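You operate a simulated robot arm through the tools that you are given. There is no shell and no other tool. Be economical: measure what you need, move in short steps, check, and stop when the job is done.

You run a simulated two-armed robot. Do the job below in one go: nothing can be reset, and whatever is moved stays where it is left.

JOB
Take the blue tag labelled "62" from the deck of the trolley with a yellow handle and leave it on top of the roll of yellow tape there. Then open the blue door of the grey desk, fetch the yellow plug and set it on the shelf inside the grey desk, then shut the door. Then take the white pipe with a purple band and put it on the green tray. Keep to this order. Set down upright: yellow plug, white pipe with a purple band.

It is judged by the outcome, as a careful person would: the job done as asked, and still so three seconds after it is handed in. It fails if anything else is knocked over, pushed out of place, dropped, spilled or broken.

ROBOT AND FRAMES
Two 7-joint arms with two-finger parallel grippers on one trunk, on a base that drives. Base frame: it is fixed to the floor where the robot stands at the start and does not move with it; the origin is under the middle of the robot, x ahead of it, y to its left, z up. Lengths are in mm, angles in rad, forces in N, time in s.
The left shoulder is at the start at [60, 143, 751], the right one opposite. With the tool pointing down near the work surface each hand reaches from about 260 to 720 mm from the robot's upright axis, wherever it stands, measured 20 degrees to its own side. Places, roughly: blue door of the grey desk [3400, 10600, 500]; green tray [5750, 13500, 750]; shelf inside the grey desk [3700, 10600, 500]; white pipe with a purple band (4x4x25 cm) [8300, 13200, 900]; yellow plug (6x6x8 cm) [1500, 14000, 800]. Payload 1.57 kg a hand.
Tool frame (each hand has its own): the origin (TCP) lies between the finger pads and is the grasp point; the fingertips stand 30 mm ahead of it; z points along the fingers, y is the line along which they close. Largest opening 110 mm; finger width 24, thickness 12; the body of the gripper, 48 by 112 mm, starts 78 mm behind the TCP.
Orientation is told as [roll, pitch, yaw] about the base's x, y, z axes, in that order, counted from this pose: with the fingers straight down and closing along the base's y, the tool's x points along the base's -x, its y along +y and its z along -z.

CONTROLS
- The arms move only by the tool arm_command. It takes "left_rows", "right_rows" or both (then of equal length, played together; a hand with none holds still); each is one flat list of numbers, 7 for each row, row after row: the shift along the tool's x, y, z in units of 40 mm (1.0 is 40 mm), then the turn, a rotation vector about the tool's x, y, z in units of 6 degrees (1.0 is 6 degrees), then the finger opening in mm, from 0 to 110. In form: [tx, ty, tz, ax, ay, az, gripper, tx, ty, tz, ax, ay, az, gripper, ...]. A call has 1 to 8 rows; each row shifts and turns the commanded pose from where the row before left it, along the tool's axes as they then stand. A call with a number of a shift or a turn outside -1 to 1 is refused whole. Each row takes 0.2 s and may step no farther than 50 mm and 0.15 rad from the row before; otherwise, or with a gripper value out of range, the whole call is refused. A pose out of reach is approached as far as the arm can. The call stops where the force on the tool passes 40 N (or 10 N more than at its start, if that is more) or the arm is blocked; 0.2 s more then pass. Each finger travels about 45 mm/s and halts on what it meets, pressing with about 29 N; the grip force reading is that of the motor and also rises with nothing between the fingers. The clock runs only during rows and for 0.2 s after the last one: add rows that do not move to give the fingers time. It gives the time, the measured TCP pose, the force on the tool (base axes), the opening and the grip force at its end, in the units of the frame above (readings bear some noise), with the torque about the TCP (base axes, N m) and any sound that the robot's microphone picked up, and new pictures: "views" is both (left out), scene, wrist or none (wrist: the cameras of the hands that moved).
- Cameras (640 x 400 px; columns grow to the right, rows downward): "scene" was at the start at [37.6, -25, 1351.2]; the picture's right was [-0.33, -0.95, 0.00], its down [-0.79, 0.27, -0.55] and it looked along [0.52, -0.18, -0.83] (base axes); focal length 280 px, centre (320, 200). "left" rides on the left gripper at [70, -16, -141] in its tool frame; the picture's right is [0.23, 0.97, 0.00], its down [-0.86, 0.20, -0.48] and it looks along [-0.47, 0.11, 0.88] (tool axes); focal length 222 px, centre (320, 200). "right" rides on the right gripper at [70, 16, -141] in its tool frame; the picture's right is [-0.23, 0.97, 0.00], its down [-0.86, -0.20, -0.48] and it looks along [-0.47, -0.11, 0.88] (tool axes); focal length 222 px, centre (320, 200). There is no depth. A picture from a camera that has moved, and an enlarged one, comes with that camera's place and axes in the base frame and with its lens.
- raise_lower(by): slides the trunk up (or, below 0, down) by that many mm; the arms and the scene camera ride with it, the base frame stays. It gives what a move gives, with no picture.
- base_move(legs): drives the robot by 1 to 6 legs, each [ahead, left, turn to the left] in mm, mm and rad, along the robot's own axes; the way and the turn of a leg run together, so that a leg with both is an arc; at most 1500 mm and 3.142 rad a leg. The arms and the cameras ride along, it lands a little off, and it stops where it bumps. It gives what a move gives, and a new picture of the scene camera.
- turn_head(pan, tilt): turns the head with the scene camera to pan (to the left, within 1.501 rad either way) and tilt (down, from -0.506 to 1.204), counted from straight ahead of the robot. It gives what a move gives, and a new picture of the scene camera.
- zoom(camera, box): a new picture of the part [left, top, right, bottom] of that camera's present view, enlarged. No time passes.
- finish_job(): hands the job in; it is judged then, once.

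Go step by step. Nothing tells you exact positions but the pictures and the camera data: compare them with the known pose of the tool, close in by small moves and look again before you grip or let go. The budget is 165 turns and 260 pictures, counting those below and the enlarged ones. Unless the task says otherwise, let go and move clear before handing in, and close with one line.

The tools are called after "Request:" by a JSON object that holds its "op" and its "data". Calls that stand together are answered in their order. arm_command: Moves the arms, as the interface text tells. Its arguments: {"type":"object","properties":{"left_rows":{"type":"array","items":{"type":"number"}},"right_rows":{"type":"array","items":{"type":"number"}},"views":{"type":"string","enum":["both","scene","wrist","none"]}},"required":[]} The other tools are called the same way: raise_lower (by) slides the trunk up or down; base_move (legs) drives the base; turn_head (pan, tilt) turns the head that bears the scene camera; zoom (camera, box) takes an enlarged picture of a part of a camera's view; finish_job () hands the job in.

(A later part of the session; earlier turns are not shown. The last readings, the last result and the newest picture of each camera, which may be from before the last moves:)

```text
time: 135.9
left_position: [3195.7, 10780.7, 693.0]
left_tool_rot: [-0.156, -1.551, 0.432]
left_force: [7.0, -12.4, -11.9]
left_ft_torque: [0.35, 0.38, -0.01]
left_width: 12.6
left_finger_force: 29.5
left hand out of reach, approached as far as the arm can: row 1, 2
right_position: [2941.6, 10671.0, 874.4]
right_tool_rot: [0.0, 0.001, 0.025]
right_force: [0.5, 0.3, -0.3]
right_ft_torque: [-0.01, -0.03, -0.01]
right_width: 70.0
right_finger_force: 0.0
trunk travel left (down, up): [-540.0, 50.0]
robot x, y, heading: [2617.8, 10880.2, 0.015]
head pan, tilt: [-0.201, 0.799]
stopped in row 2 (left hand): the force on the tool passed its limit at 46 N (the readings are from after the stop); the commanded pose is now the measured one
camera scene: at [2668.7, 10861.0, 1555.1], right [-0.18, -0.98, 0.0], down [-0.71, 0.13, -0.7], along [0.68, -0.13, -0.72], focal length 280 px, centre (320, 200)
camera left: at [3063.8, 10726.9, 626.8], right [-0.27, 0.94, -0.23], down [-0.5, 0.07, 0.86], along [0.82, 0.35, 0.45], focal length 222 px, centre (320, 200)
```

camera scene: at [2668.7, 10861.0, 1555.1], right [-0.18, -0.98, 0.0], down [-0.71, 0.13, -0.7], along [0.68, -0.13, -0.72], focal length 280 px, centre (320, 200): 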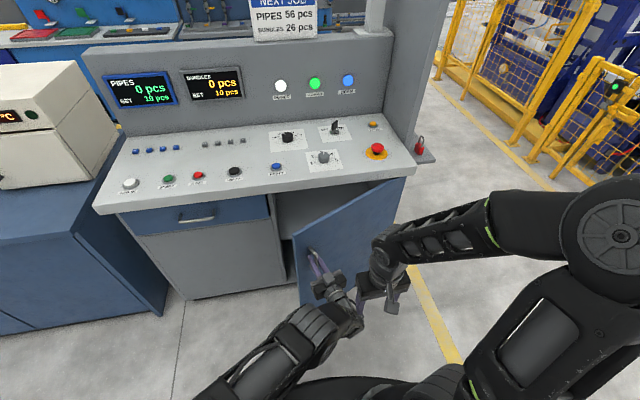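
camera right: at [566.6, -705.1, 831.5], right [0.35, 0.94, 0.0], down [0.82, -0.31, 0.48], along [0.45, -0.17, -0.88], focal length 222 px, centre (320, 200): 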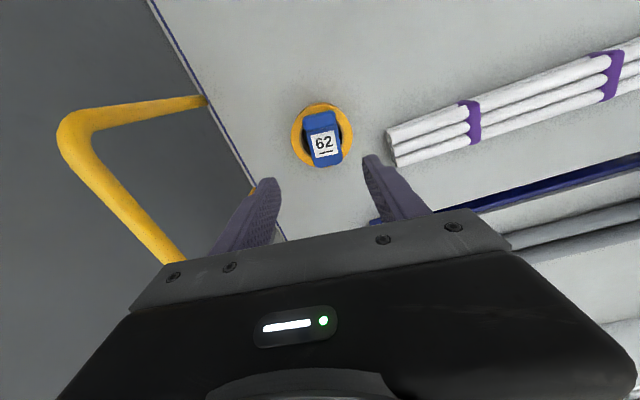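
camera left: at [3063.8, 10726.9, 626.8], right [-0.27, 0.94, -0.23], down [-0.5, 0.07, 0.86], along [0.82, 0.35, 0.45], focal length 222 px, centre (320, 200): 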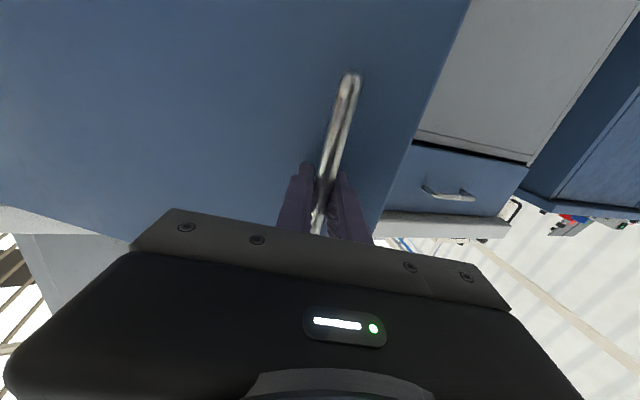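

The door is at about 28 degrees. I'll release the handle, back off, and go round the free edge to push from inside.

Request:
{"op": "arm_command", "data": {"left_rows": [0, 0, 0, 0, 0, 0, 30, 0, 0, 0, 0, 0, 0, 50, 0, 0, -0.5, 0, 0, 0, 60, 0, 0, -1, 0, 0, 0, 60, 0, 0, -1, 0, 0, 0, 60], "views": "none"}}

Request:
{"op": "arm_command", "data": {"left_rows": [0, 1, 0, 0.9, 0, 0, 40, 0, 1, 0, 0.9, 0, 0, 20, 0, 1, 0, 0.8, 0, 0, 5, 0, 1, 0, 0, 0, 0, 0, 0, 0.5, 0, 0, 0, 0, 0]}}

```text
time: 137.3
left_position: [3123.9, 10794.2, 693.7]
left_tool_rot: [-0.407, -1.534, 0.793]
left_force: [0.7, 0.4, 0.5]
left_ft_torque: [-0.01, -0.03, -0.03]
left_width: 60.0
left_finger_force: 0.1
right_position: [2941.1, 10671.0, 874.8]
right_tool_rot: [0.0, 0.001, 0.024]
right_force: [-0.2, -0.4, 1.0]
right_ft_torque: [0.02, 0.03, 0.02]
right_width: 70.2
right_finger_force: 0.1
trunk travel left (down, up): [-540.0, 50.0]
robot x, y, heading: [2616.8, 10875.0, 0.017]
head pan, tilt: [-0.201, 0.799]
stopped in row 5 (left hand): the arm was blocked; the commanded pose is now the measured one
```

```text
time: 138.5
left_position: [3112.1, 10802.0, 705.6]
left_tool_rot: [0.174, -1.535, 0.074]
left_force: [-0.2, 0.1, 0.0]
left_ft_torque: [-0.06, 0.0, -0.01]
left_width: 0.0
left_finger_force: 20.8
left hand out of reach, approached as far as the arm can: row 1, 2, 3, 4, 5
right_position: [2941.0, 10671.6, 875.5]
right_tool_rot: [0.0, 0.0, 0.025]
right_force: [0.0, 0.3, 0.3]
right_ft_torque: [0.0, -0.01, 0.01]
right_width: 70.4
right_finger_force: 0.0
trunk travel left (down, up): [-540.0, 50.0]
robot x, y, heading: [2616.0, 10878.4, 0.014]
head pan, tilt: [-0.201, 0.799]
camera scene: at [2667.5, 10861.4, 1555.3], right [-0.18, -0.98, 0.0], down [-0.7, 0.13, -0.7], along [0.69, -0.13, -0.72], focal length 280 px, centre (320, 200)
camera left: at [2976.8, 10751.9, 641.8], right [-0.25, 0.94, -0.22], down [-0.48, 0.08, 0.87], along [0.84, 0.32, 0.44], focal length 222 px, centre (320, 200)
```

scene: 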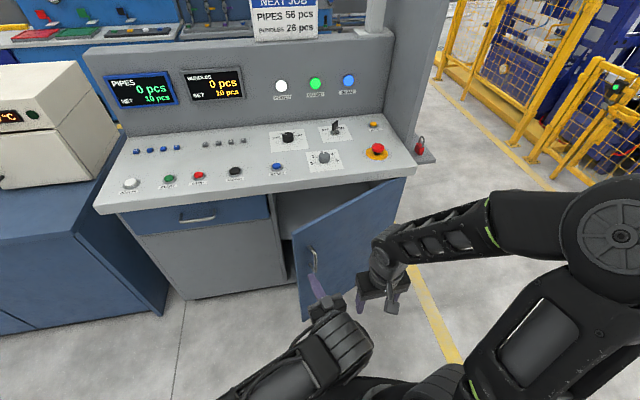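
left: 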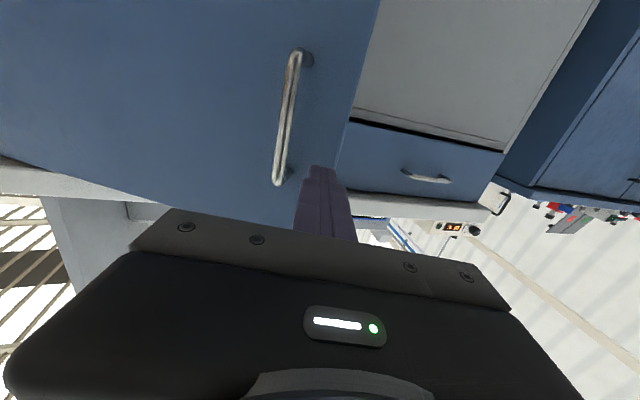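

The left arm has little room to move sideways here, so I'll use the base instead: shift left, go forward past the door edge, then sweep right to push the door from inside.

Request:
{"op": "base_move", "data": {"legs": [[-30, 0, 0], [0, 170, 0], [190, 0, 0]]}}

Request:
{"op": "zoom", "data": {"camera": "left", "box": [0, 0, 640, 400]}}

```text
time: 141.6
left_position: [3268.9, 10972.4, 705.0]
left_tool_rot: [0.174, -1.536, 0.07]
left_force: [0.8, -0.3, -0.1]
left_ft_torque: [0.02, -0.01, 0.04]
left_width: 0.1
left_finger_force: 21.1
right_position: [3096.4, 10841.8, 875.7]
right_tool_rot: [0.001, 0.002, 0.022]
right_force: [0.8, -0.4, 1.1]
right_ft_torque: [-0.02, 0.04, 0.0]
right_width: 69.8
right_finger_force: 0.2
trunk travel left (down, up): [-540.0, 50.0]
robot x, y, heading: [2772.7, 11052.3, 0.015]
head pan, tilt: [-0.201, 0.799]
camera scene: at [2825.4, 11033.8, 1555.2], right [-0.19, -0.98, 0.0], down [-0.7, 0.13, -0.7], along [0.68, -0.13, -0.72], focal length 280 px, centre (320, 200)
```

scene: 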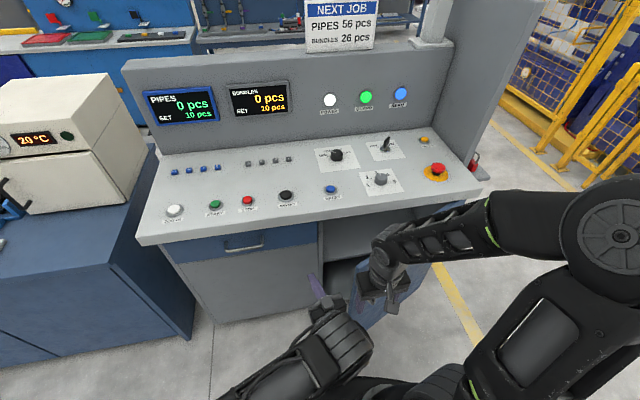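

```text
1.00 times, centred on (320, 200) of left (not enlarged: the box is as wide or as high as the picture)
camera zoom: at [3133.3, 10923.0, 641.3], right [-0.24, 0.94, -0.22], down [-0.48, 0.08, 0.87], along [0.84, 0.32, 0.44], focal length 222 px, centre (320, 200)
```

zoom: 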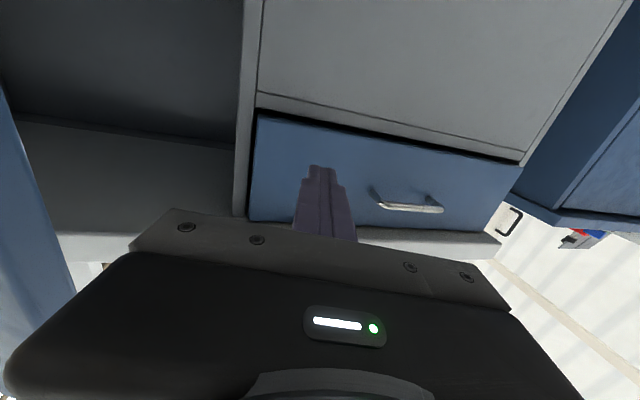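

The hand is inside the door edge. I'll sweep right to push the door open.

Request:
{"op": "base_move", "data": {"legs": [[0, -260, 0], [-120, 0, 0]]}}

```text
time: 142.8
left_position: [3267.8, 10883.7, 706.5]
left_tool_rot: [0.47, -1.543, -0.202]
left_force: [-0.3, 0.3, 0.6]
left_ft_torque: [0.0, 0.0, 0.01]
left_width: 0.0
left_finger_force: 21.4
right_position: [3096.9, 10744.0, 874.5]
right_tool_rot: [-0.001, 0.001, 0.018]
right_force: [-0.3, 0.2, 0.3]
right_ft_torque: [-0.02, -0.03, -0.06]
right_width: 70.1
right_finger_force: 0.0
trunk travel left (down, up): [-540.0, 50.0]
robot x, y, heading: [2776.9, 10951.9, 0.014]
head pan, tilt: [-0.201, 0.799]
stopped in leg 1: the force on the tool passed its limit at 86 N (the readings are from after the stop); the commanded pose is now the measured one
camera scene: at [2824.7, 10935.8, 1555.2], right [-0.19, -0.98, 0.0], down [-0.7, 0.13, -0.7], along [0.69, -0.13, -0.72], focal length 280 px, centre (320, 200)
```

scene: 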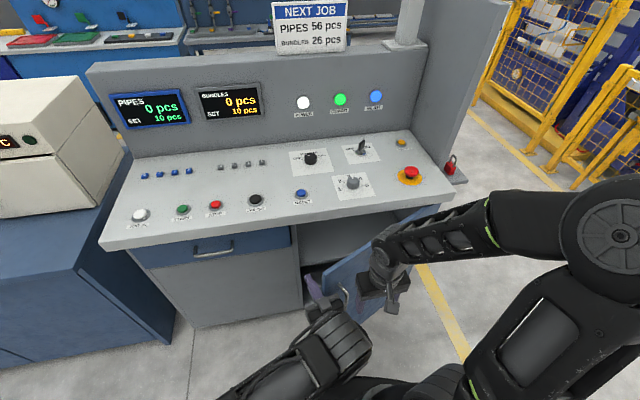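

Request:
{"op": "zoom", "data": {"camera": "left", "box": [0, 0, 640, 400]}}

Request:
{"op": "zoom", "data": {"camera": "scene", "box": [270, 190, 450, 340]}}

```text
1.00 times, centred on (320, 200) of left (not enlarged: the box is as wide or as high as the picture)
camera zoom: at [3134.0, 10832.0, 640.7], right [-0.26, 0.94, -0.21], down [-0.49, 0.06, 0.87], along [0.83, 0.33, 0.45], focal length 222 px, centre (320, 200)
```

zoom: 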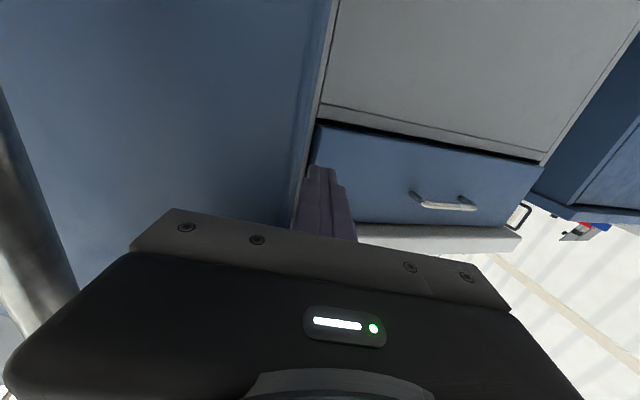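

```text
2.67 times, centred on (360, 265) of scene
camera zoom: at [2824.7, 10935.8, 1555.2], right [-0.19, -0.98, 0.0], down [-0.7, 0.13, -0.7], along [0.69, -0.13, -0.72], focal length 746 px, centre (213, 27)
```

zoom: 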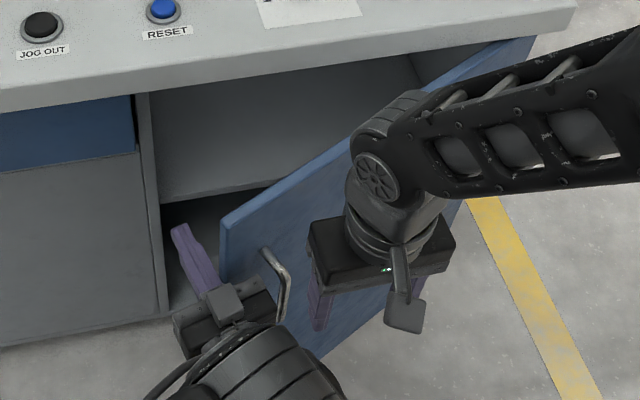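

The hand wasn't deep enough and pressed against the door edge. I'll go a little left, deeper, then sweep right again.

Request:
{"op": "base_move", "data": {"legs": [[0, 70, 0], [85, 0, 0]]}}

Request:
{"op": "base_move", "data": {"legs": [[0, -110, 0]]}}

Request:
{"op": "zoom", "data": {"camera": "left", "box": [0, 0, 640, 400]}}

```text
time: 144.4
left_position: [3352.8, 10953.2, 706.1]
left_tool_rot: [0.484, -1.541, -0.213]
left_force: [0.8, -0.4, -0.1]
left_ft_torque: [0.01, 0.01, -0.02]
left_width: 0.0
left_finger_force: 21.4
right_position: [3182.2, 10812.8, 874.7]
right_tool_rot: [0.001, 0.001, 0.022]
right_force: [-0.1, -0.7, -0.2]
right_ft_torque: [-0.01, 0.02, -0.04]
right_width: 69.7
right_finger_force: 0.1
trunk travel left (down, up): [-540.0, 50.0]
robot x, y, heading: [2858.8, 11023.6, 0.012]
head pan, tilt: [-0.201, 0.799]
camera scene: at [2911.3, 11003.6, 1555.2], right [-0.19, -0.98, 0.0], down [-0.71, 0.13, -0.7], along [0.68, -0.13, -0.72], focal length 280 px, centre (320, 200)
```

scene: 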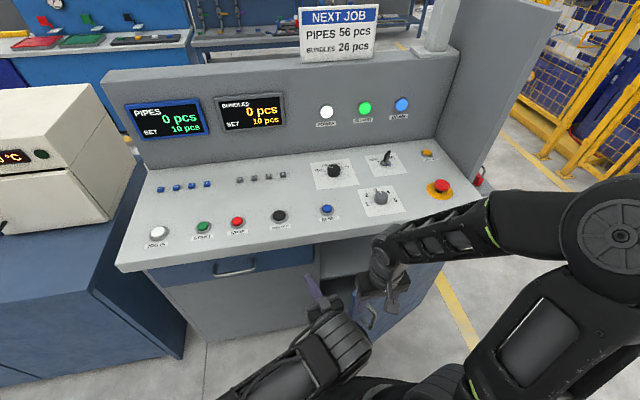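

```text
time: 145.4
left_position: [3350.4, 10928.4, 707.5]
left_tool_rot: [0.985, -1.544, -0.698]
left_force: [0.0, 0.4, -0.6]
left_ft_torque: [-0.04, -0.04, 0.0]
left_width: 0.1
left_finger_force: 21.4
right_position: [3181.6, 10776.7, 875.4]
right_tool_rot: [-0.002, 0.001, 0.022]
right_force: [-0.5, 1.0, 0.4]
right_ft_torque: [0.01, 0.03, -0.05]
right_width: 69.8
right_finger_force: 0.1
trunk travel left (down, up): [-540.0, 50.0]
robot x, y, heading: [2856.9, 10985.5, 0.01]
head pan, tilt: [-0.201, 0.799]
stopped in leg 1: the force on the tool passed its limit at 113 N (the readings are from after the stop); the commanded pose is now the measured one
camera scene: at [2909.9, 10969.0, 1555.1], right [-0.19, -0.98, 0.0], down [-0.7, 0.13, -0.7], along [0.69, -0.13, -0.72], focal length 280 px, centre (320, 200)
```

scene: 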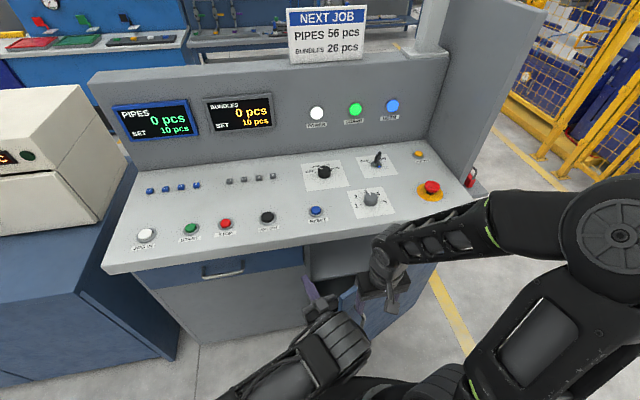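

```text
1.00 times, centred on (320, 200) of left (not enlarged: the box is as wide or as high as the picture)
camera zoom: at [3219.6, 10874.7, 639.7], right [-0.28, 0.94, -0.21], down [-0.5, 0.04, 0.87], along [0.82, 0.35, 0.46], focal length 222 px, centre (320, 200)
```

zoom: 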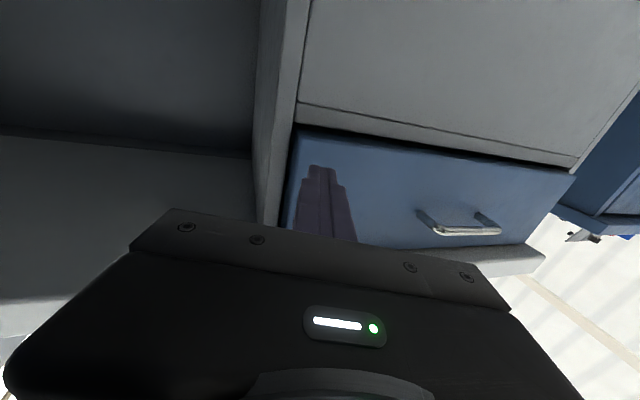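

The hand is inside, but this side push has poor leverage. A better way is to grip the door's top edge from above with the right hand pointing down and swing it open, so I'll back the base out first.

Request:
{"op": "base_move", "data": {"legs": [[0, 60, 0], [-190, 0, 0]]}}

Request:
{"op": "arm_command", "data": {"right_rows": [-0.3, 0, 0, 0, 0, 1, 60, -0.3, 0, 0, 0, 0, 1, 60, -0.3, 0, 0, 0, 0, 1, 60, 0, 0, 0, 0, 0, 1, 60, 0, 0, 0, 0, 0, 1, 60, 0, 0, 0, 0, 0, 1, 60, 0, 0, 0, 0, 0, 1, 60, 0, 0, 0, 0, 0, 1, 60], "views": "none"}}

Request:
{"op": "arm_command", "data": {"right_rows": [0, 0, 0, 0, 0, 1, 60, 0, 0, 0, 0, 0, 1, 60, 0, 0, 0, 0, 0, 1, 60]}}

```text
time: 147.5
left_position: [3156.6, 10986.9, 708.9]
left_tool_rot: [1.01, -1.543, -0.723]
left_force: [-1.0, -0.1, -0.1]
left_ft_torque: [0.0, 0.04, -0.02]
left_width: 0.1
left_finger_force: 21.4
right_position: [2988.3, 10834.7, 875.3]
right_tool_rot: [0.0, 0.0, 0.019]
right_force: [-1.6, -0.1, 0.2]
right_ft_torque: [0.0, -0.01, 0.01]
right_width: 69.9
right_finger_force: 0.1
trunk travel left (down, up): [-540.0, 50.0]
robot x, y, heading: [2665.8, 11043.7, 0.012]
head pan, tilt: [-0.201, 0.799]
camera scene: at [2715.7, 11027.6, 1555.4], right [-0.19, -0.98, 0.0], down [-0.7, 0.13, -0.7], along [0.69, -0.13, -0.72], focal length 280 px, centre (320, 200)
```

scene: 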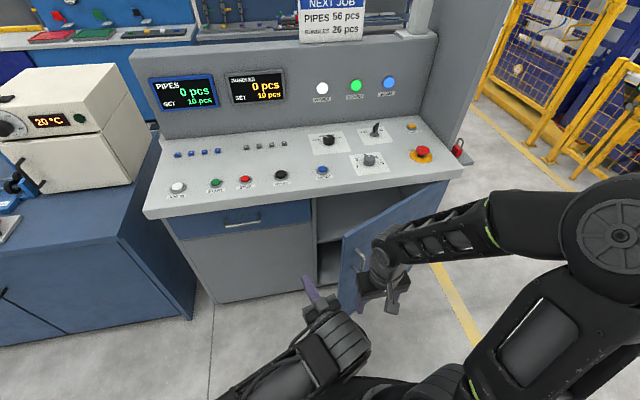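

```text
time: 149.3
left_position: [3158.3, 10987.4, 708.3]
left_tool_rot: [0.988, -1.544, -0.698]
left_force: [-1.2, -0.1, 0.1]
left_ft_torque: [0.02, 0.03, -0.01]
left_width: 0.0
left_finger_force: 22.0
right_position: [3024.8, 10833.5, 874.5]
right_tool_rot: [-0.002, 0.001, -0.82]
right_force: [0.1, 0.7, 0.2]
right_ft_torque: [-0.01, 0.0, -0.01]
right_width: 60.2
right_finger_force: 0.0
trunk travel left (down, up): [-540.0, 50.0]
robot x, y, heading: [2666.5, 11042.1, 0.013]
head pan, tilt: [-0.201, 0.799]
```

```text
time: 150.1
left_position: [3158.8, 10987.7, 707.6]
left_tool_rot: [0.987, -1.545, -0.701]
left_force: [-0.1, -0.2, 0.4]
left_ft_torque: [0.01, 0.03, 0.01]
left_width: 0.2
left_finger_force: 21.5
right_position: [3024.9, 10832.4, 874.8]
right_tool_rot: [-0.001, 0.0, -1.134]
right_force: [-0.2, 0.4, -0.3]
right_ft_torque: [-0.03, 0.01, 0.0]
right_width: 60.0
right_finger_force: 0.0
trunk travel left (down, up): [-540.0, 50.0]
robot x, y, heading: [2668.2, 11045.5, 0.013]
head pan, tilt: [-0.201, 0.799]
camera scene: at [2717.1, 11027.5, 1555.3], right [-0.19, -0.98, 0.0], down [-0.7, 0.13, -0.7], along [0.68, -0.13, -0.72], focal length 280 px, centre (320, 200)
camera right: at [3009.8, 10904.7, 1017.6], right [0.98, 0.21, 0.0], down [0.18, -0.86, 0.48], along [0.1, -0.47, -0.88], focal length 222 px, centre (320, 200)
```

scene: 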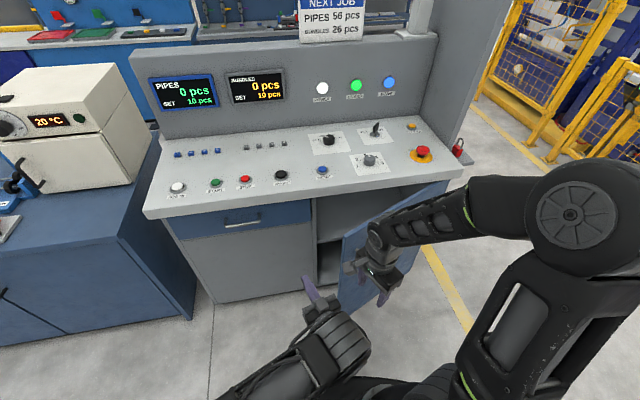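
right: 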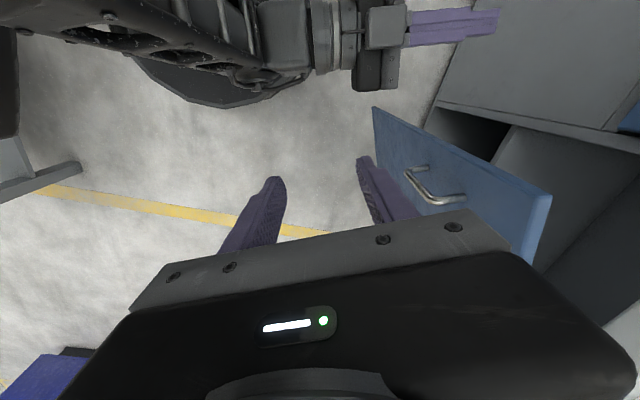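

From the right camera, the door's free edge is at about [3240, 10850]. I'll move the right hand above the door's top edge, a little in from the free corner.

Request:
{"op": "arm_command", "data": {"right_rows": [-0.555, 0.99, 0, 0, 0, 0, 80, -0.555, 0.99, 0, 0, 0, 0, 80, -0.555, 0.99, 0, 0, 0, 0, 80, -0.4, 0.75, 0, 0, 0, 0, 80, 0, 0, 0, 0, 0, 0, 80]}}

```text
time: 151.3
left_position: [3158.8, 10986.2, 707.4]
left_tool_rot: [0.989, -1.543, -0.702]
left_force: [-0.3, 0.1, -0.8]
left_ft_torque: [0.03, -0.01, 0.02]
left_width: 0.0
left_finger_force: 20.9
right_position: [3195.2, 10821.9, 871.9]
right_tool_rot: [-0.002, -0.002, -1.132]
right_force: [-0.1, 0.1, -0.2]
right_ft_torque: [-0.04, 0.0, 0.01]
right_width: 80.0
right_finger_force: 0.0
trunk travel left (down, up): [-540.0, 50.0]
robot x, y, heading: [2669.2, 11047.0, 0.011]
head pan, tilt: [-0.201, 0.799]
camera scene: at [2716.7, 11027.6, 1555.3], right [-0.19, -0.98, 0.0], down [-0.7, 0.13, -0.7], along [0.69, -0.13, -0.72], focal length 280 px, centre (320, 200)
camera right: at [3179.6, 10895.3, 1015.3], right [0.98, 0.21, 0.0], down [0.18, -0.86, 0.48], along [0.1, -0.47, -0.88], focal length 222 px, centre (320, 200)
```

scene: 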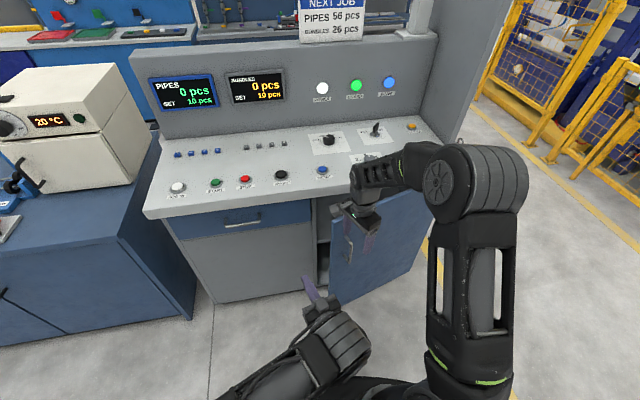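
right: 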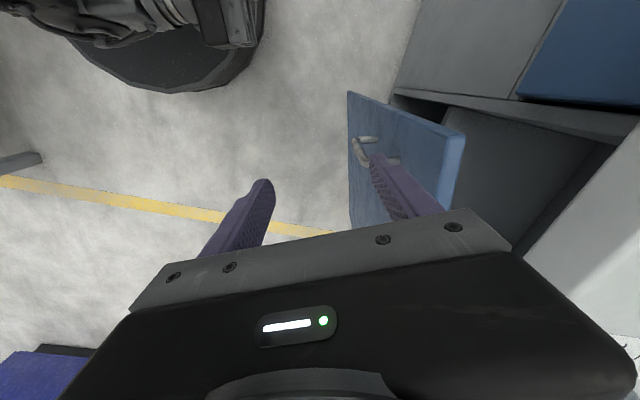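

The door seems to have moved between pictures. I'll wait a moment and look again.

Request:
{"op": "arm_command", "data": {"right_rows": [0, 0, 0, 0, 0, 0, 80, 0, 0, 0, 0, 0, 0, 80, 0, 0, 0, 0, 0, 0, 80, 0, 0, 0, 0, 0, 0, 80, 0, 0, 0, 0, 0, 0, 80]}}

Request:
{"op": "zoom", "data": {"camera": "scene", "box": [270, 150, 450, 310]}}

```text
time: 152.5
left_position: [3159.7, 10987.8, 706.5]
left_tool_rot: [0.987, -1.544, -0.698]
left_force: [0.5, -0.6, 0.2]
left_ft_torque: [-0.01, 0.01, 0.03]
left_width: 0.0
left_finger_force: 21.7
right_position: [3195.2, 10823.2, 872.8]
right_tool_rot: [-0.002, 0.0, -1.133]
right_force: [0.1, 0.3, -0.2]
right_ft_torque: [-0.04, 0.01, -0.01]
right_width: 80.1
right_finger_force: 0.2
trunk travel left (down, up): [-540.0, 50.0]
robot x, y, heading: [2668.5, 11044.7, 0.013]
head pan, tilt: [-0.201, 0.799]
camera scene: at [2717.2, 11027.6, 1555.3], right [-0.19, -0.98, 0.0], down [-0.7, 0.13, -0.7], along [0.68, -0.13, -0.72], focal length 280 px, centre (320, 200)
camera right: at [3179.6, 10895.4, 1015.2], right [0.98, 0.21, 0.0], down [0.18, -0.86, 0.48], along [0.1, -0.47, -0.88], focal length 222 px, centre (320, 200)
```

scene: 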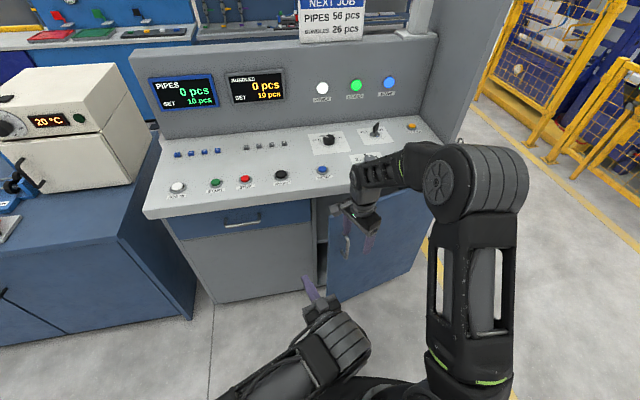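
right: 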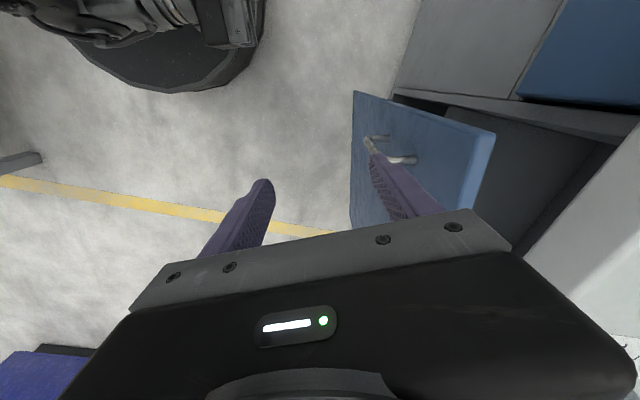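

```text
2.50 times, centred on (360, 230) of scene
camera zoom: at [2717.2, 11027.6, 1555.3], right [-0.19, -0.98, 0.0], down [-0.7, 0.13, -0.7], along [0.68, -0.13, -0.72], focal length 699 px, centre (220, 125)
```

zoom: 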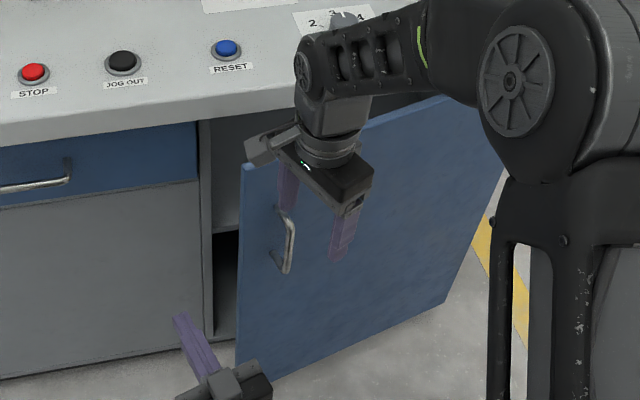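

Request:
{"op": "arm_command", "data": {"right_rows": [0, 0, 0, 0, 0, 0, 80, 0, 0, 0, 0, 0, 0, 80, 0, 0, 0, 0, 0, 0, 80, 0, 0, 0, 0, 0, 0, 80, 0, 0, 0, 0, 0, 0, 80], "views": "wrist"}}

```text
time: 153.7
left_position: [3159.6, 10987.6, 707.6]
left_tool_rot: [0.988, -1.545, -0.7]
left_force: [0.4, -0.4, -0.6]
left_ft_torque: [-0.01, -0.03, 0.03]
left_width: 0.1
left_finger_force: 21.4
right_position: [3195.3, 10824.9, 872.4]
right_tool_rot: [-0.001, 0.0, -1.133]
right_force: [0.9, 0.5, 0.8]
right_ft_torque: [0.0, -0.02, 0.03]
right_width: 80.2
right_finger_force: 0.1
trunk travel left (down, up): [-540.0, 50.0]
robot x, y, heading: [2666.2, 11042.2, 0.016]
head pan, tilt: [-0.201, 0.799]
camera right: at [3179.5, 10895.4, 1015.1], right [0.98, 0.21, 0.0], down [0.18, -0.86, 0.48], along [0.1, -0.47, -0.88], focal length 222 px, centre (320, 200)
```

right: 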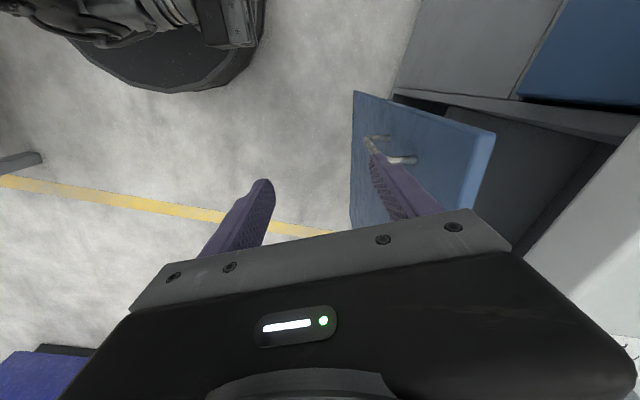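

The door is static now; it stood higher (about z = 850) than I thought and my finger nudged it, so it rests at about 14 degrees. I'll lift, go over its top edge near [3313, 10845], and look.

Request:
{"op": "arm_command", "data": {"right_rows": [0, 0, -1, 0, 0, 0, 70, 0, 0, -0.5, 0, 0, 0, 70, -0.265, 0.96, 0, 0, 0, 0.63, 70, -0.265, 0.96, 0, 0, 0, 0.63, 70, -0.265, 0.96, 0, 0, 0, 0.63, 70, 0, 0, 0, 0, 0, 0, 70]}}

Request:
{"op": "zoom", "data": {"camera": "scene", "box": [270, 150, 450, 310]}}

```text
time: 155.1
left_position: [3158.2, 10987.2, 706.9]
left_tool_rot: [0.991, -1.543, -0.705]
left_force: [0.5, 0.1, 0.3]
left_ft_torque: [-0.02, 0.0, 0.01]
left_width: 0.0
left_finger_force: 21.6
right_position: [3313.7, 10831.9, 934.6]
right_tool_rot: [-0.003, 0.001, -1.332]
right_force: [-0.1, 0.3, -0.1]
right_ft_torque: [0.01, 0.02, -0.02]
right_width: 69.6
right_finger_force: 0.1
trunk travel left (down, up): [-540.0, 50.0]
robot x, y, heading: [2666.6, 11041.1, 0.016]
head pan, tilt: [-0.201, 0.799]
camera scene: at [2716.7, 11027.6, 1555.4], right [-0.19, -0.98, 0.0], down [-0.7, 0.13, -0.7], along [0.68, -0.13, -0.72], focal length 280 px, centre (320, 200)
camera right: at [3312.7, 10905.6, 1077.2], right [1.0, 0.01, 0.0], down [0.01, -0.88, 0.48], along [0.0, -0.48, -0.88], focal length 222 px, centre (320, 200)
```

scene: 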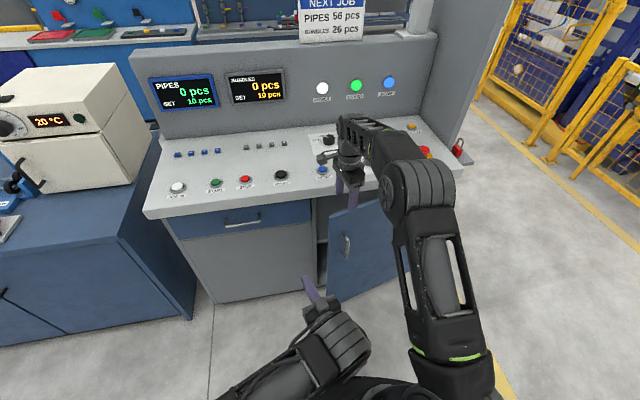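
right: 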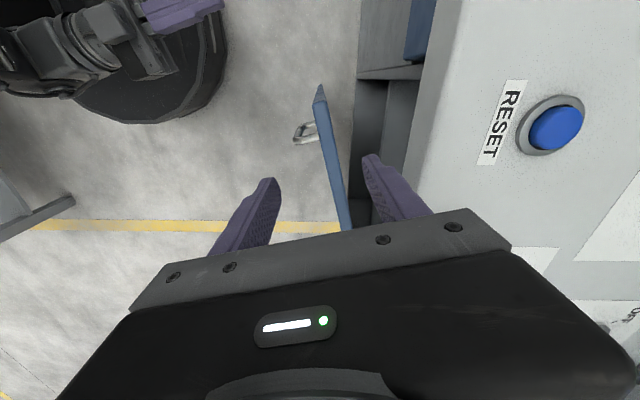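

```text
2.50 times, centred on (360, 230) of scene
camera zoom: at [2716.7, 11027.6, 1555.4], right [-0.19, -0.98, 0.0], down [-0.7, 0.13, -0.7], along [0.68, -0.13, -0.72], focal length 699 px, centre (220, 125)
```

zoom: 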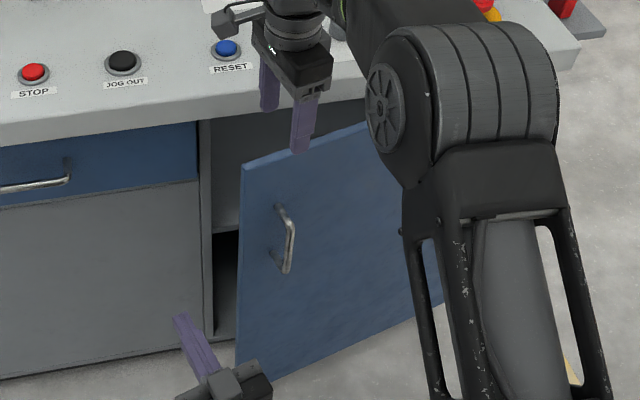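

The door's top edge runs right between the fingers. I'll centre on it and lower the fingers over it.

Request:
{"op": "arm_command", "data": {"right_rows": [0, 0.25, 0, 0, 0, 0.35, 64, 0, 0, 0.7, 0, 0, 0, 64, 0, 0, 0.6, 0, 0, 0, 64, 0, 0, 0, 0, 0, 0, 64], "views": "wrist"}}

Request:
{"op": "zoom", "data": {"camera": "scene", "box": [270, 150, 450, 310]}}

```text
time: 156.1
left_position: [3158.0, 10987.1, 708.7]
left_tool_rot: [0.989, -1.543, -0.698]
left_force: [-0.3, 0.3, 0.8]
left_ft_torque: [-0.01, 0.0, 0.0]
left_width: 0.2
left_finger_force: 21.2
right_position: [3323.8, 10838.2, 882.1]
right_tool_rot: [-0.001, 0.0, -1.366]
right_force: [-0.1, 0.6, 0.0]
right_ft_torque: [0.02, 0.01, -0.03]
right_width: 64.3
right_finger_force: 0.1
trunk travel left (down, up): [-540.0, 50.0]
robot x, y, heading: [2670.6, 11045.5, 0.01]
head pan, tilt: [-0.201, 0.799]
camera right: at [3324.7, 10910.9, 1025.7], right [1.0, -0.03, 0.0], down [-0.02, -0.88, 0.48], along [-0.01, -0.48, -0.88], focal length 222 px, centre (320, 200)
```

right: 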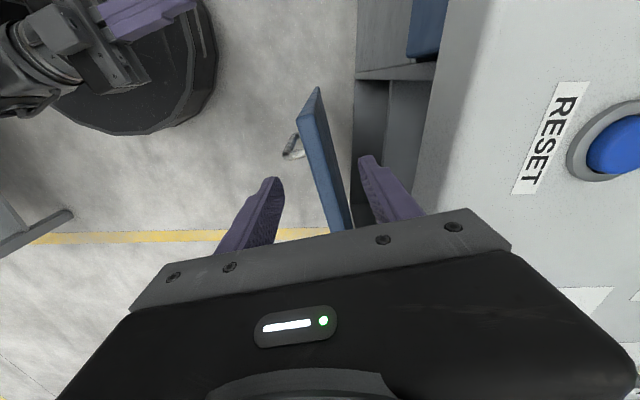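

```text
2.50 times, centred on (360, 230) of scene
camera zoom: at [2717.1, 11027.6, 1555.3], right [-0.19, -0.98, 0.0], down [-0.7, 0.13, -0.7], along [0.68, -0.13, -0.72], focal length 699 px, centre (220, 125)
```

zoom: 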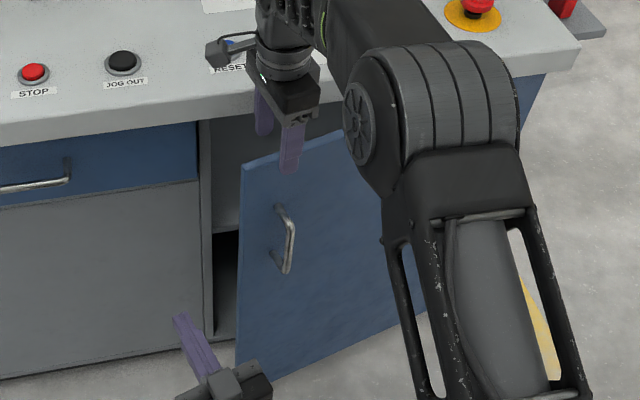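

Request:
{"op": "arm_command", "data": {"right_rows": [0, -0.08, 0.5, 0, 0, 0, 64, 0, 0, 0.5, 0, 0, 0, 64, 0, 0, 0.5, 0, 0, 0, 64, 0, 0, 0, 0, 0, 0, 64], "views": "wrist"}}

Request:
{"op": "zoom", "data": {"camera": "scene", "box": [270, 150, 450, 310]}}

```text
time: 157.1
left_position: [3158.8, 10987.7, 707.6]
left_tool_rot: [0.986, -1.544, -0.697]
left_force: [0.2, -0.2, 0.0]
left_ft_torque: [-0.01, 0.03, 0.0]
left_width: 0.0
left_finger_force: 20.9
right_position: [3319.4, 10837.8, 821.1]
right_tool_rot: [-0.002, 0.001, -1.369]
right_force: [0.0, -0.7, -0.2]
right_ft_torque: [0.02, -0.03, 0.02]
right_width: 63.8
right_finger_force: 0.1
trunk travel left (down, up): [-540.0, 50.0]
robot x, y, heading: [2665.2, 11043.4, 0.012]
head pan, tilt: [-0.201, 0.799]
camera right: at [3320.1, 10910.9, 964.3], right [1.0, -0.03, 0.0], down [-0.02, -0.88, 0.48], along [-0.01, -0.48, -0.88], focal length 222 px, centre (320, 200)
```

right: 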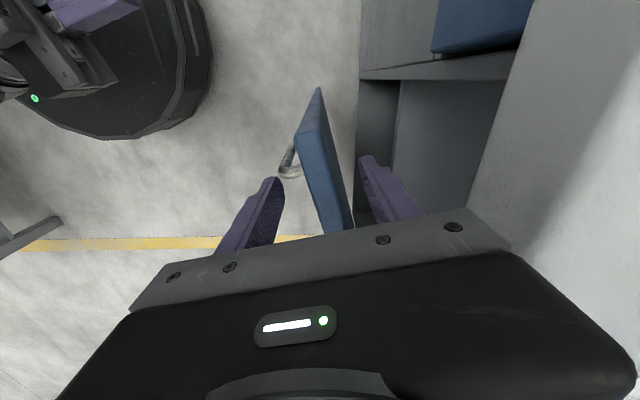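

```text
2.50 times, centred on (360, 230) of scene
camera zoom: at [2717.1, 11027.6, 1555.3], right [-0.19, -0.98, 0.0], down [-0.7, 0.13, -0.7], along [0.68, -0.13, -0.72], focal length 699 px, centre (220, 125)
```

zoom: 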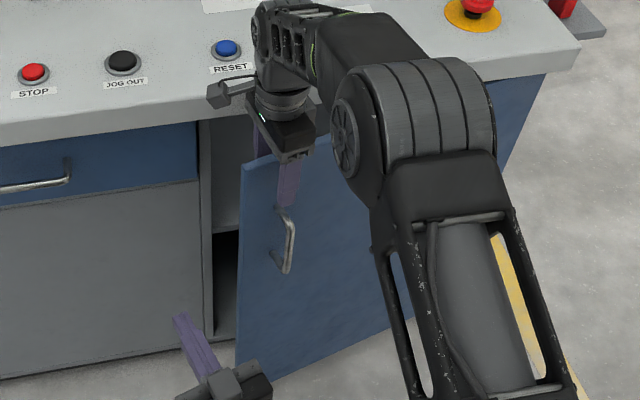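

The fingers straddle the door's top edge. I'll close on it.

Request:
{"op": "arm_command", "data": {"right_rows": [0, 0, 0.3, 0, 0, 0, 50, 0, 0, 0, 0, 0, 0, 30, 0, 0, 0, 0, 0, 0, 10, 0, 0, 0, 0, 0, 0, 5, 0, 0, 0, 0, 0, 0, 5], "views": "wrist"}}

```text
time: 158.3
left_position: [3158.9, 10988.0, 707.2]
left_tool_rot: [0.985, -1.545, -0.695]
left_force: [-0.4, -0.2, 0.1]
left_ft_torque: [-0.04, 0.01, 0.01]
left_width: 0.0
left_finger_force: 21.7
right_position: [3320.0, 10836.8, 809.4]
right_tool_rot: [-0.003, 0.001, -1.368]
right_force: [2.3, 0.3, -2.6]
right_ft_torque: [0.2, -0.52, 0.53]
right_width: 17.2
right_finger_force: 29.6
trunk travel left (down, up): [-540.0, 50.0]
robot x, y, heading: [2671.8, 11042.8, 0.012]
head pan, tilt: [-0.201, 0.799]
camera right: at [3320.8, 10910.3, 952.6], right [1.0, -0.02, 0.0], down [-0.02, -0.88, 0.48], along [-0.01, -0.48, -0.88], focal length 222 px, centre (320, 200)
```

right: 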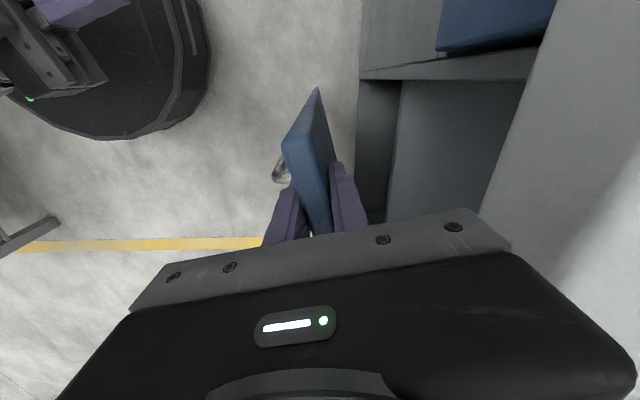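

The door is gripped, 17 mm thick. I'll swing it open along the arc about the hinge.

Request:
{"op": "arm_command", "data": {"right_rows": [-0.02, -0.5, 0, 0, 0, -0.4, 5, -0.03, -0.75, 0, 0, 0, -0.6, 5, -0.03, -0.8, 0, 0, 0, -0.65, 5, -0.03, -0.8, 0, 0, 0, -0.65, 5, -0.03, -0.8, 0, 0, 0, -0.65, 5]}}

```text
time: 159.5
left_position: [3158.9, 10986.9, 707.5]
left_tool_rot: [0.998, -1.546, -0.708]
left_force: [0.6, 0.6, -0.5]
left_ft_torque: [-0.02, 0.0, -0.01]
left_width: 0.0
left_finger_force: 21.7
right_position: [3183.9, 10780.4, 810.0]
right_tool_rot: [-0.002, -0.001, -1.056]
right_force: [1.1, 0.3, -4.9]
right_ft_torque: [0.21, -1.01, 0.56]
right_width: 16.8
right_finger_force: 31.8
trunk travel left (down, up): [-540.0, 50.0]
robot x, y, heading: [2664.2, 11043.2, 0.015]
head pan, tilt: [-0.201, 0.799]
camera scene: at [2717.2, 11026.8, 1555.3], right [-0.19, -0.98, 0.0], down [-0.7, 0.13, -0.7], along [0.68, -0.13, -0.72], focal length 280 px, centre (320, 200)
camera right: at [3163.2, 10852.2, 952.7], right [0.96, 0.28, 0.0], down [0.25, -0.84, 0.48], along [0.13, -0.46, -0.88], focal length 222 px, centre (320, 200)
```

scene: 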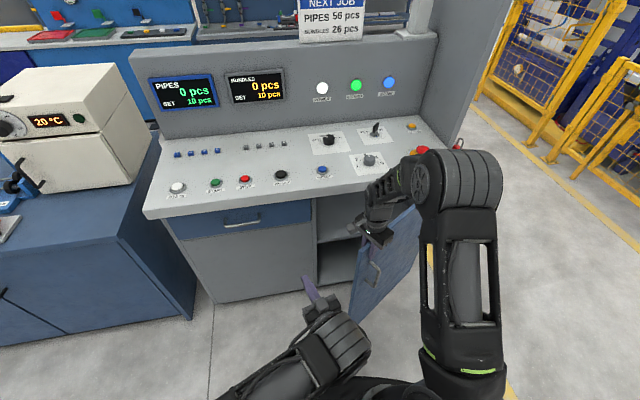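
right: 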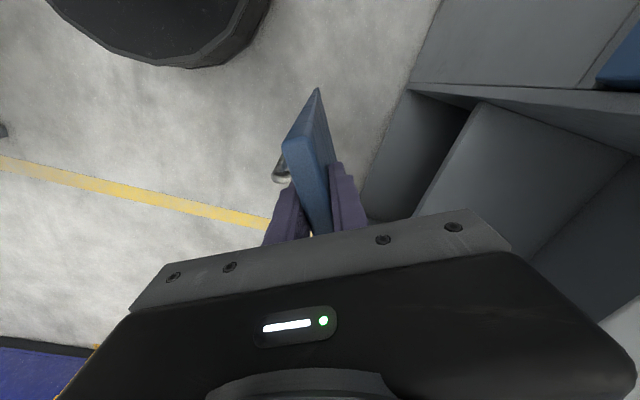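

It works very well with low forces. I'll continue the swing.

Request:
{"op": "arm_command", "data": {"right_rows": [-0.03, -0.9, 0, 0, 0, -0.73, 5, -0.03, -0.9, 0, 0, 0, -0.73, 5, -0.03, -0.9, 0, 0, 0, -0.73, 5, -0.03, -0.9, 0, 0, 0, -0.73, 5, -0.03, -0.9, 0, 0, 0, -0.73, 5, -0.03, -0.9, 0, 0, 0, -0.73, 5, -0.03, -0.9, 0, 0, 0, -0.73, 5], "views": "wrist"}}

```text
time: 161.1
left_position: [3158.4, 10987.8, 707.2]
left_tool_rot: [0.98, -1.544, -0.694]
left_force: [-0.6, -0.7, 0.0]
left_ft_torque: [0.02, 0.01, -0.03]
left_width: 0.0
left_finger_force: 21.2
right_position: [3015.8, 10618.8, 809.1]
right_tool_rot: [-0.001, -0.011, -0.548]
right_force: [0.7, -0.3, 8.1]
right_ft_torque: [0.33, 0.12, 0.42]
right_width: 16.3
right_finger_force: 31.7
trunk travel left (down, up): [-540.0, 50.0]
robot x, y, heading: [2663.5, 11044.7, 0.013]
head pan, tilt: [-0.201, 0.799]
stopped in row 7 (right hand): the force on the tool passed its limit at 43 N (the readings are from after the stop); the commanded pose is now the measured one
camera right: at [2963.0, 10670.7, 951.0], right [0.7, 0.71, 0.0], down [0.62, -0.61, 0.49], along [0.35, -0.34, -0.87], focal length 222 px, centre (320, 200)
```

right: 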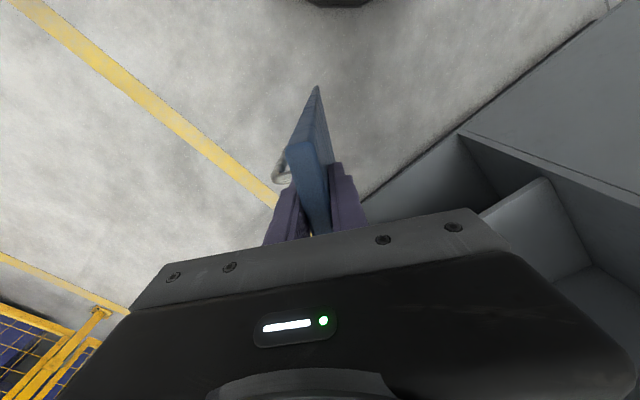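

Request:
{"op": "arm_command", "data": {"right_rows": [-0.02, -0.5, 0, 0, 0, -0.4, 5, -0.03, -0.7, 0, 0, 0, -0.58, 5, -0.03, -0.7, 0, 0, 0, -0.58, 5, -0.03, -0.7, 0, 0, 0, -0.58, 5, -0.03, -0.7, 0, 0, 0, -0.58, 5, -0.03, -0.7, 0, 0, 0, -0.58, 5]}}

```text
time: 162.5
left_position: [3158.8, 10987.1, 708.2]
left_tool_rot: [1.007, -1.546, -0.718]
left_force: [-0.7, -0.5, -0.7]
left_ft_torque: [-0.01, 0.04, -0.01]
left_width: 0.0
left_finger_force: 21.3
right_position: [2955.7, 10468.0, 808.6]
right_tool_rot: [-0.001, -0.007, -0.201]
right_force: [-8.4, 2.9, 5.6]
right_ft_torque: [1.29, 0.48, 0.5]
right_width: 16.0
right_finger_force: 31.6
trunk travel left (down, up): [-540.0, 50.0]
robot x, y, heading: [2665.1, 11046.8, 0.011]
head pan, tilt: [-0.201, 0.799]
camera scene: at [2715.7, 11027.9, 1555.4], right [-0.19, -0.98, 0.0], down [-0.7, 0.13, -0.7], along [0.69, -0.13, -0.72], focal length 280 px, centre (320, 200)
camera right: at [2889.7, 10499.5, 951.1], right [0.42, 0.91, 0.0], down [0.79, -0.37, 0.49], along [0.44, -0.2, -0.87], focal length 222 px, centre (320, 200)
```

scene: 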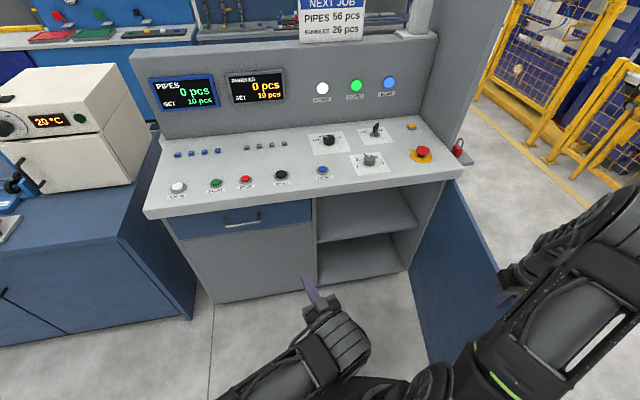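
right: 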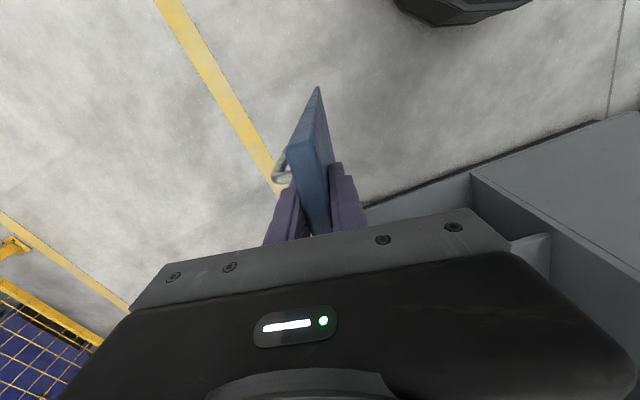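

The cabinet is open to nearly 80 degrees and the shelf is visible. I'll go a bit further, then let go of the door and lift off.

Request:
{"op": "arm_command", "data": {"right_rows": [-0.03, -0.6, 0, 0, 0, -0.5, 5, -0.03, -0.6, 0, 0, 0, -0.5, 5, -0.03, -0.6, 0, 0, 0, -0.5, 5, -0.03, -0.4, 0, 0, 0, -0.33, 5, 0, 0, 0, 0, 0, 0, 5], "views": "none"}}

Request:
{"op": "arm_command", "data": {"right_rows": [0, 0, 0, 0, 0, 0, 20, 0, 0, 0, 0, 0, 0, 35, 0, 0, 0, 0, 0, 0, 50, 0, 0, -0.5, 0, 0, 0, 60, 0, 0, -1, 0, 0, 0, 60, 0, 0, -1, 0, 0, 0, 60, 0, 0, -0.5, 0, 0, 0, 60]}}

```text
time: 163.7
left_position: [3157.2, 10986.7, 709.1]
left_tool_rot: [1.058, -1.545, -0.767]
left_force: [0.0, 0.1, 0.1]
left_ft_torque: [0.01, -0.01, 0.0]
left_width: 0.0
left_finger_force: 21.3
right_position: [2947.1, 10380.6, 808.9]
right_tool_rot: [-0.003, -0.006, -0.015]
right_force: [-28.0, 0.6, 1.0]
right_ft_torque: [1.82, -0.3, 0.03]
right_width: 15.4
right_finger_force: 31.5
trunk travel left (down, up): [-540.0, 50.0]
robot x, y, heading: [2671.1, 11042.8, 0.011]
head pan, tilt: [-0.201, 0.799]
```

```text
time: 165.3
left_position: [3160.5, 10988.1, 706.8]
left_tool_rot: [0.989, -1.545, -0.7]
left_force: [-0.1, -0.1, -0.8]
left_ft_torque: [0.02, 0.0, 0.0]
left_width: 0.0
left_finger_force: 21.4
right_position: [2951.8, 10379.9, 928.5]
right_tool_rot: [-0.004, -0.008, -0.01]
right_force: [0.2, 0.4, -0.5]
right_ft_torque: [0.01, 0.01, 0.01]
right_width: 60.1
right_finger_force: 0.1
trunk travel left (down, up): [-540.0, 50.0]
robot x, y, heading: [2669.8, 11046.8, 0.012]
head pan, tilt: [-0.201, 0.799]
camera scene: at [2717.1, 11027.6, 1555.3], right [-0.19, -0.98, 0.0], down [-0.7, 0.13, -0.7], along [0.68, -0.13, -0.72], focal length 280 px, centre (320, 200)
camera right: at [2879.3, 10398.8, 1070.9], right [0.24, 0.97, 0.0], down [0.85, -0.21, 0.49], along [0.47, -0.12, -0.87], focal length 222 px, centre (320, 200)
```

scene: 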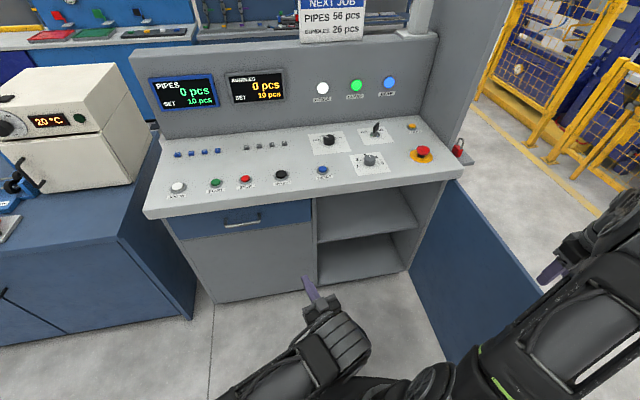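
right: 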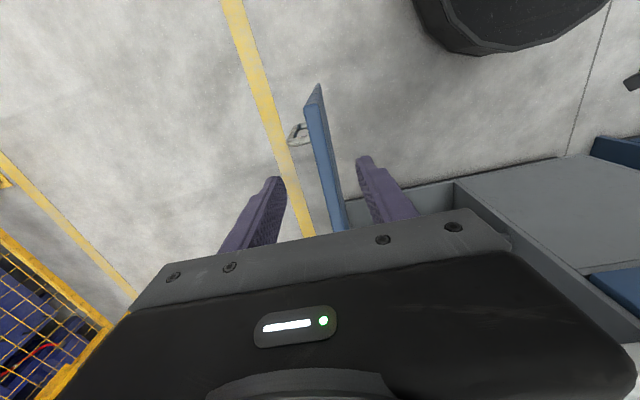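

The door stands open and still, and the middle shelf is at z of about 510. I'll bring the right hand back in and look left towards the plug table.

Request:
{"op": "arm_command", "data": {"right_rows": [0, 1, -0.5, 0, 0, 0, 60, 0, 1, 0, 0, 0, 0, 60, 0, 1, 0, 0, 0, 0, 60, 0, 1, 0, 0, 0, 0, 60, 0, 1, 0, 0, 0, 0, 60, 0, 1, 0, 0, 0, 0, 60, 0, 1, 0, 0, 0, 0, 60, 0, 1, 0, 0, 0, 0, 60], "views": "none"}}

Request:
{"op": "turn_head", "data": {"pan": 1.45, "tilt": 0.4}}

```text
time: 167.1
left_position: [3158.5, 10988.1, 708.5]
left_tool_rot: [0.983, -1.545, -0.694]
left_force: [0.0, 0.7, 0.4]
left_ft_torque: [-0.01, -0.03, -0.01]
left_width: 0.2
left_finger_force: 22.0
right_position: [2951.6, 10704.7, 945.7]
right_tool_rot: [-0.005, -0.009, -0.012]
right_force: [-0.7, -0.4, -0.1]
right_ft_torque: [-0.03, 0.0, 0.0]
right_width: 60.1
right_finger_force: 0.1
trunk travel left (down, up): [-540.0, 50.0]
robot x, y, heading: [2667.4, 11046.2, 0.011]
head pan, tilt: [-0.201, 0.799]
```

```text
time: 168.8
left_position: [3159.4, 10988.5, 707.3]
left_tool_rot: [0.99, -1.546, -0.7]
left_force: [0.2, -0.1, -0.3]
left_ft_torque: [0.0, -0.02, 0.04]
left_width: 0.0
left_finger_force: 21.3
right_position: [2952.5, 10702.3, 946.3]
right_tool_rot: [-0.005, -0.008, -0.01]
right_force: [0.1, 0.2, -0.2]
right_ft_torque: [0.0, 0.03, -0.01]
right_width: 59.9
right_finger_force: 0.1
trunk travel left (down, up): [-540.0, 50.0]
robot x, y, heading: [2665.2, 11043.0, 0.012]
head pan, tilt: [1.45, 0.4]
camera scene: at [2648.0, 11134.7, 1590.4], right [0.99, -0.11, 0.0], down [-0.04, -0.39, -0.92], along [0.1, 0.92, -0.39], focal length 280 px, centre (320, 200)
```

scene: 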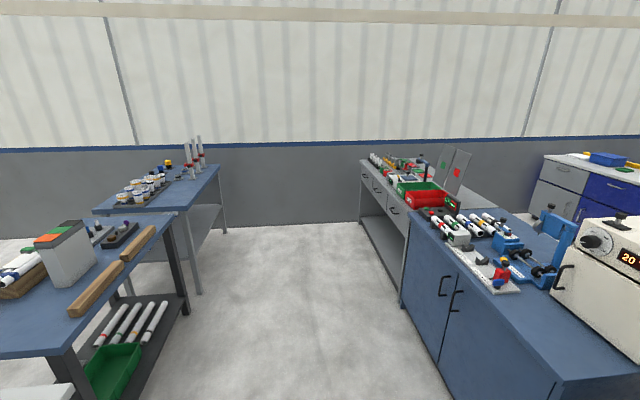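

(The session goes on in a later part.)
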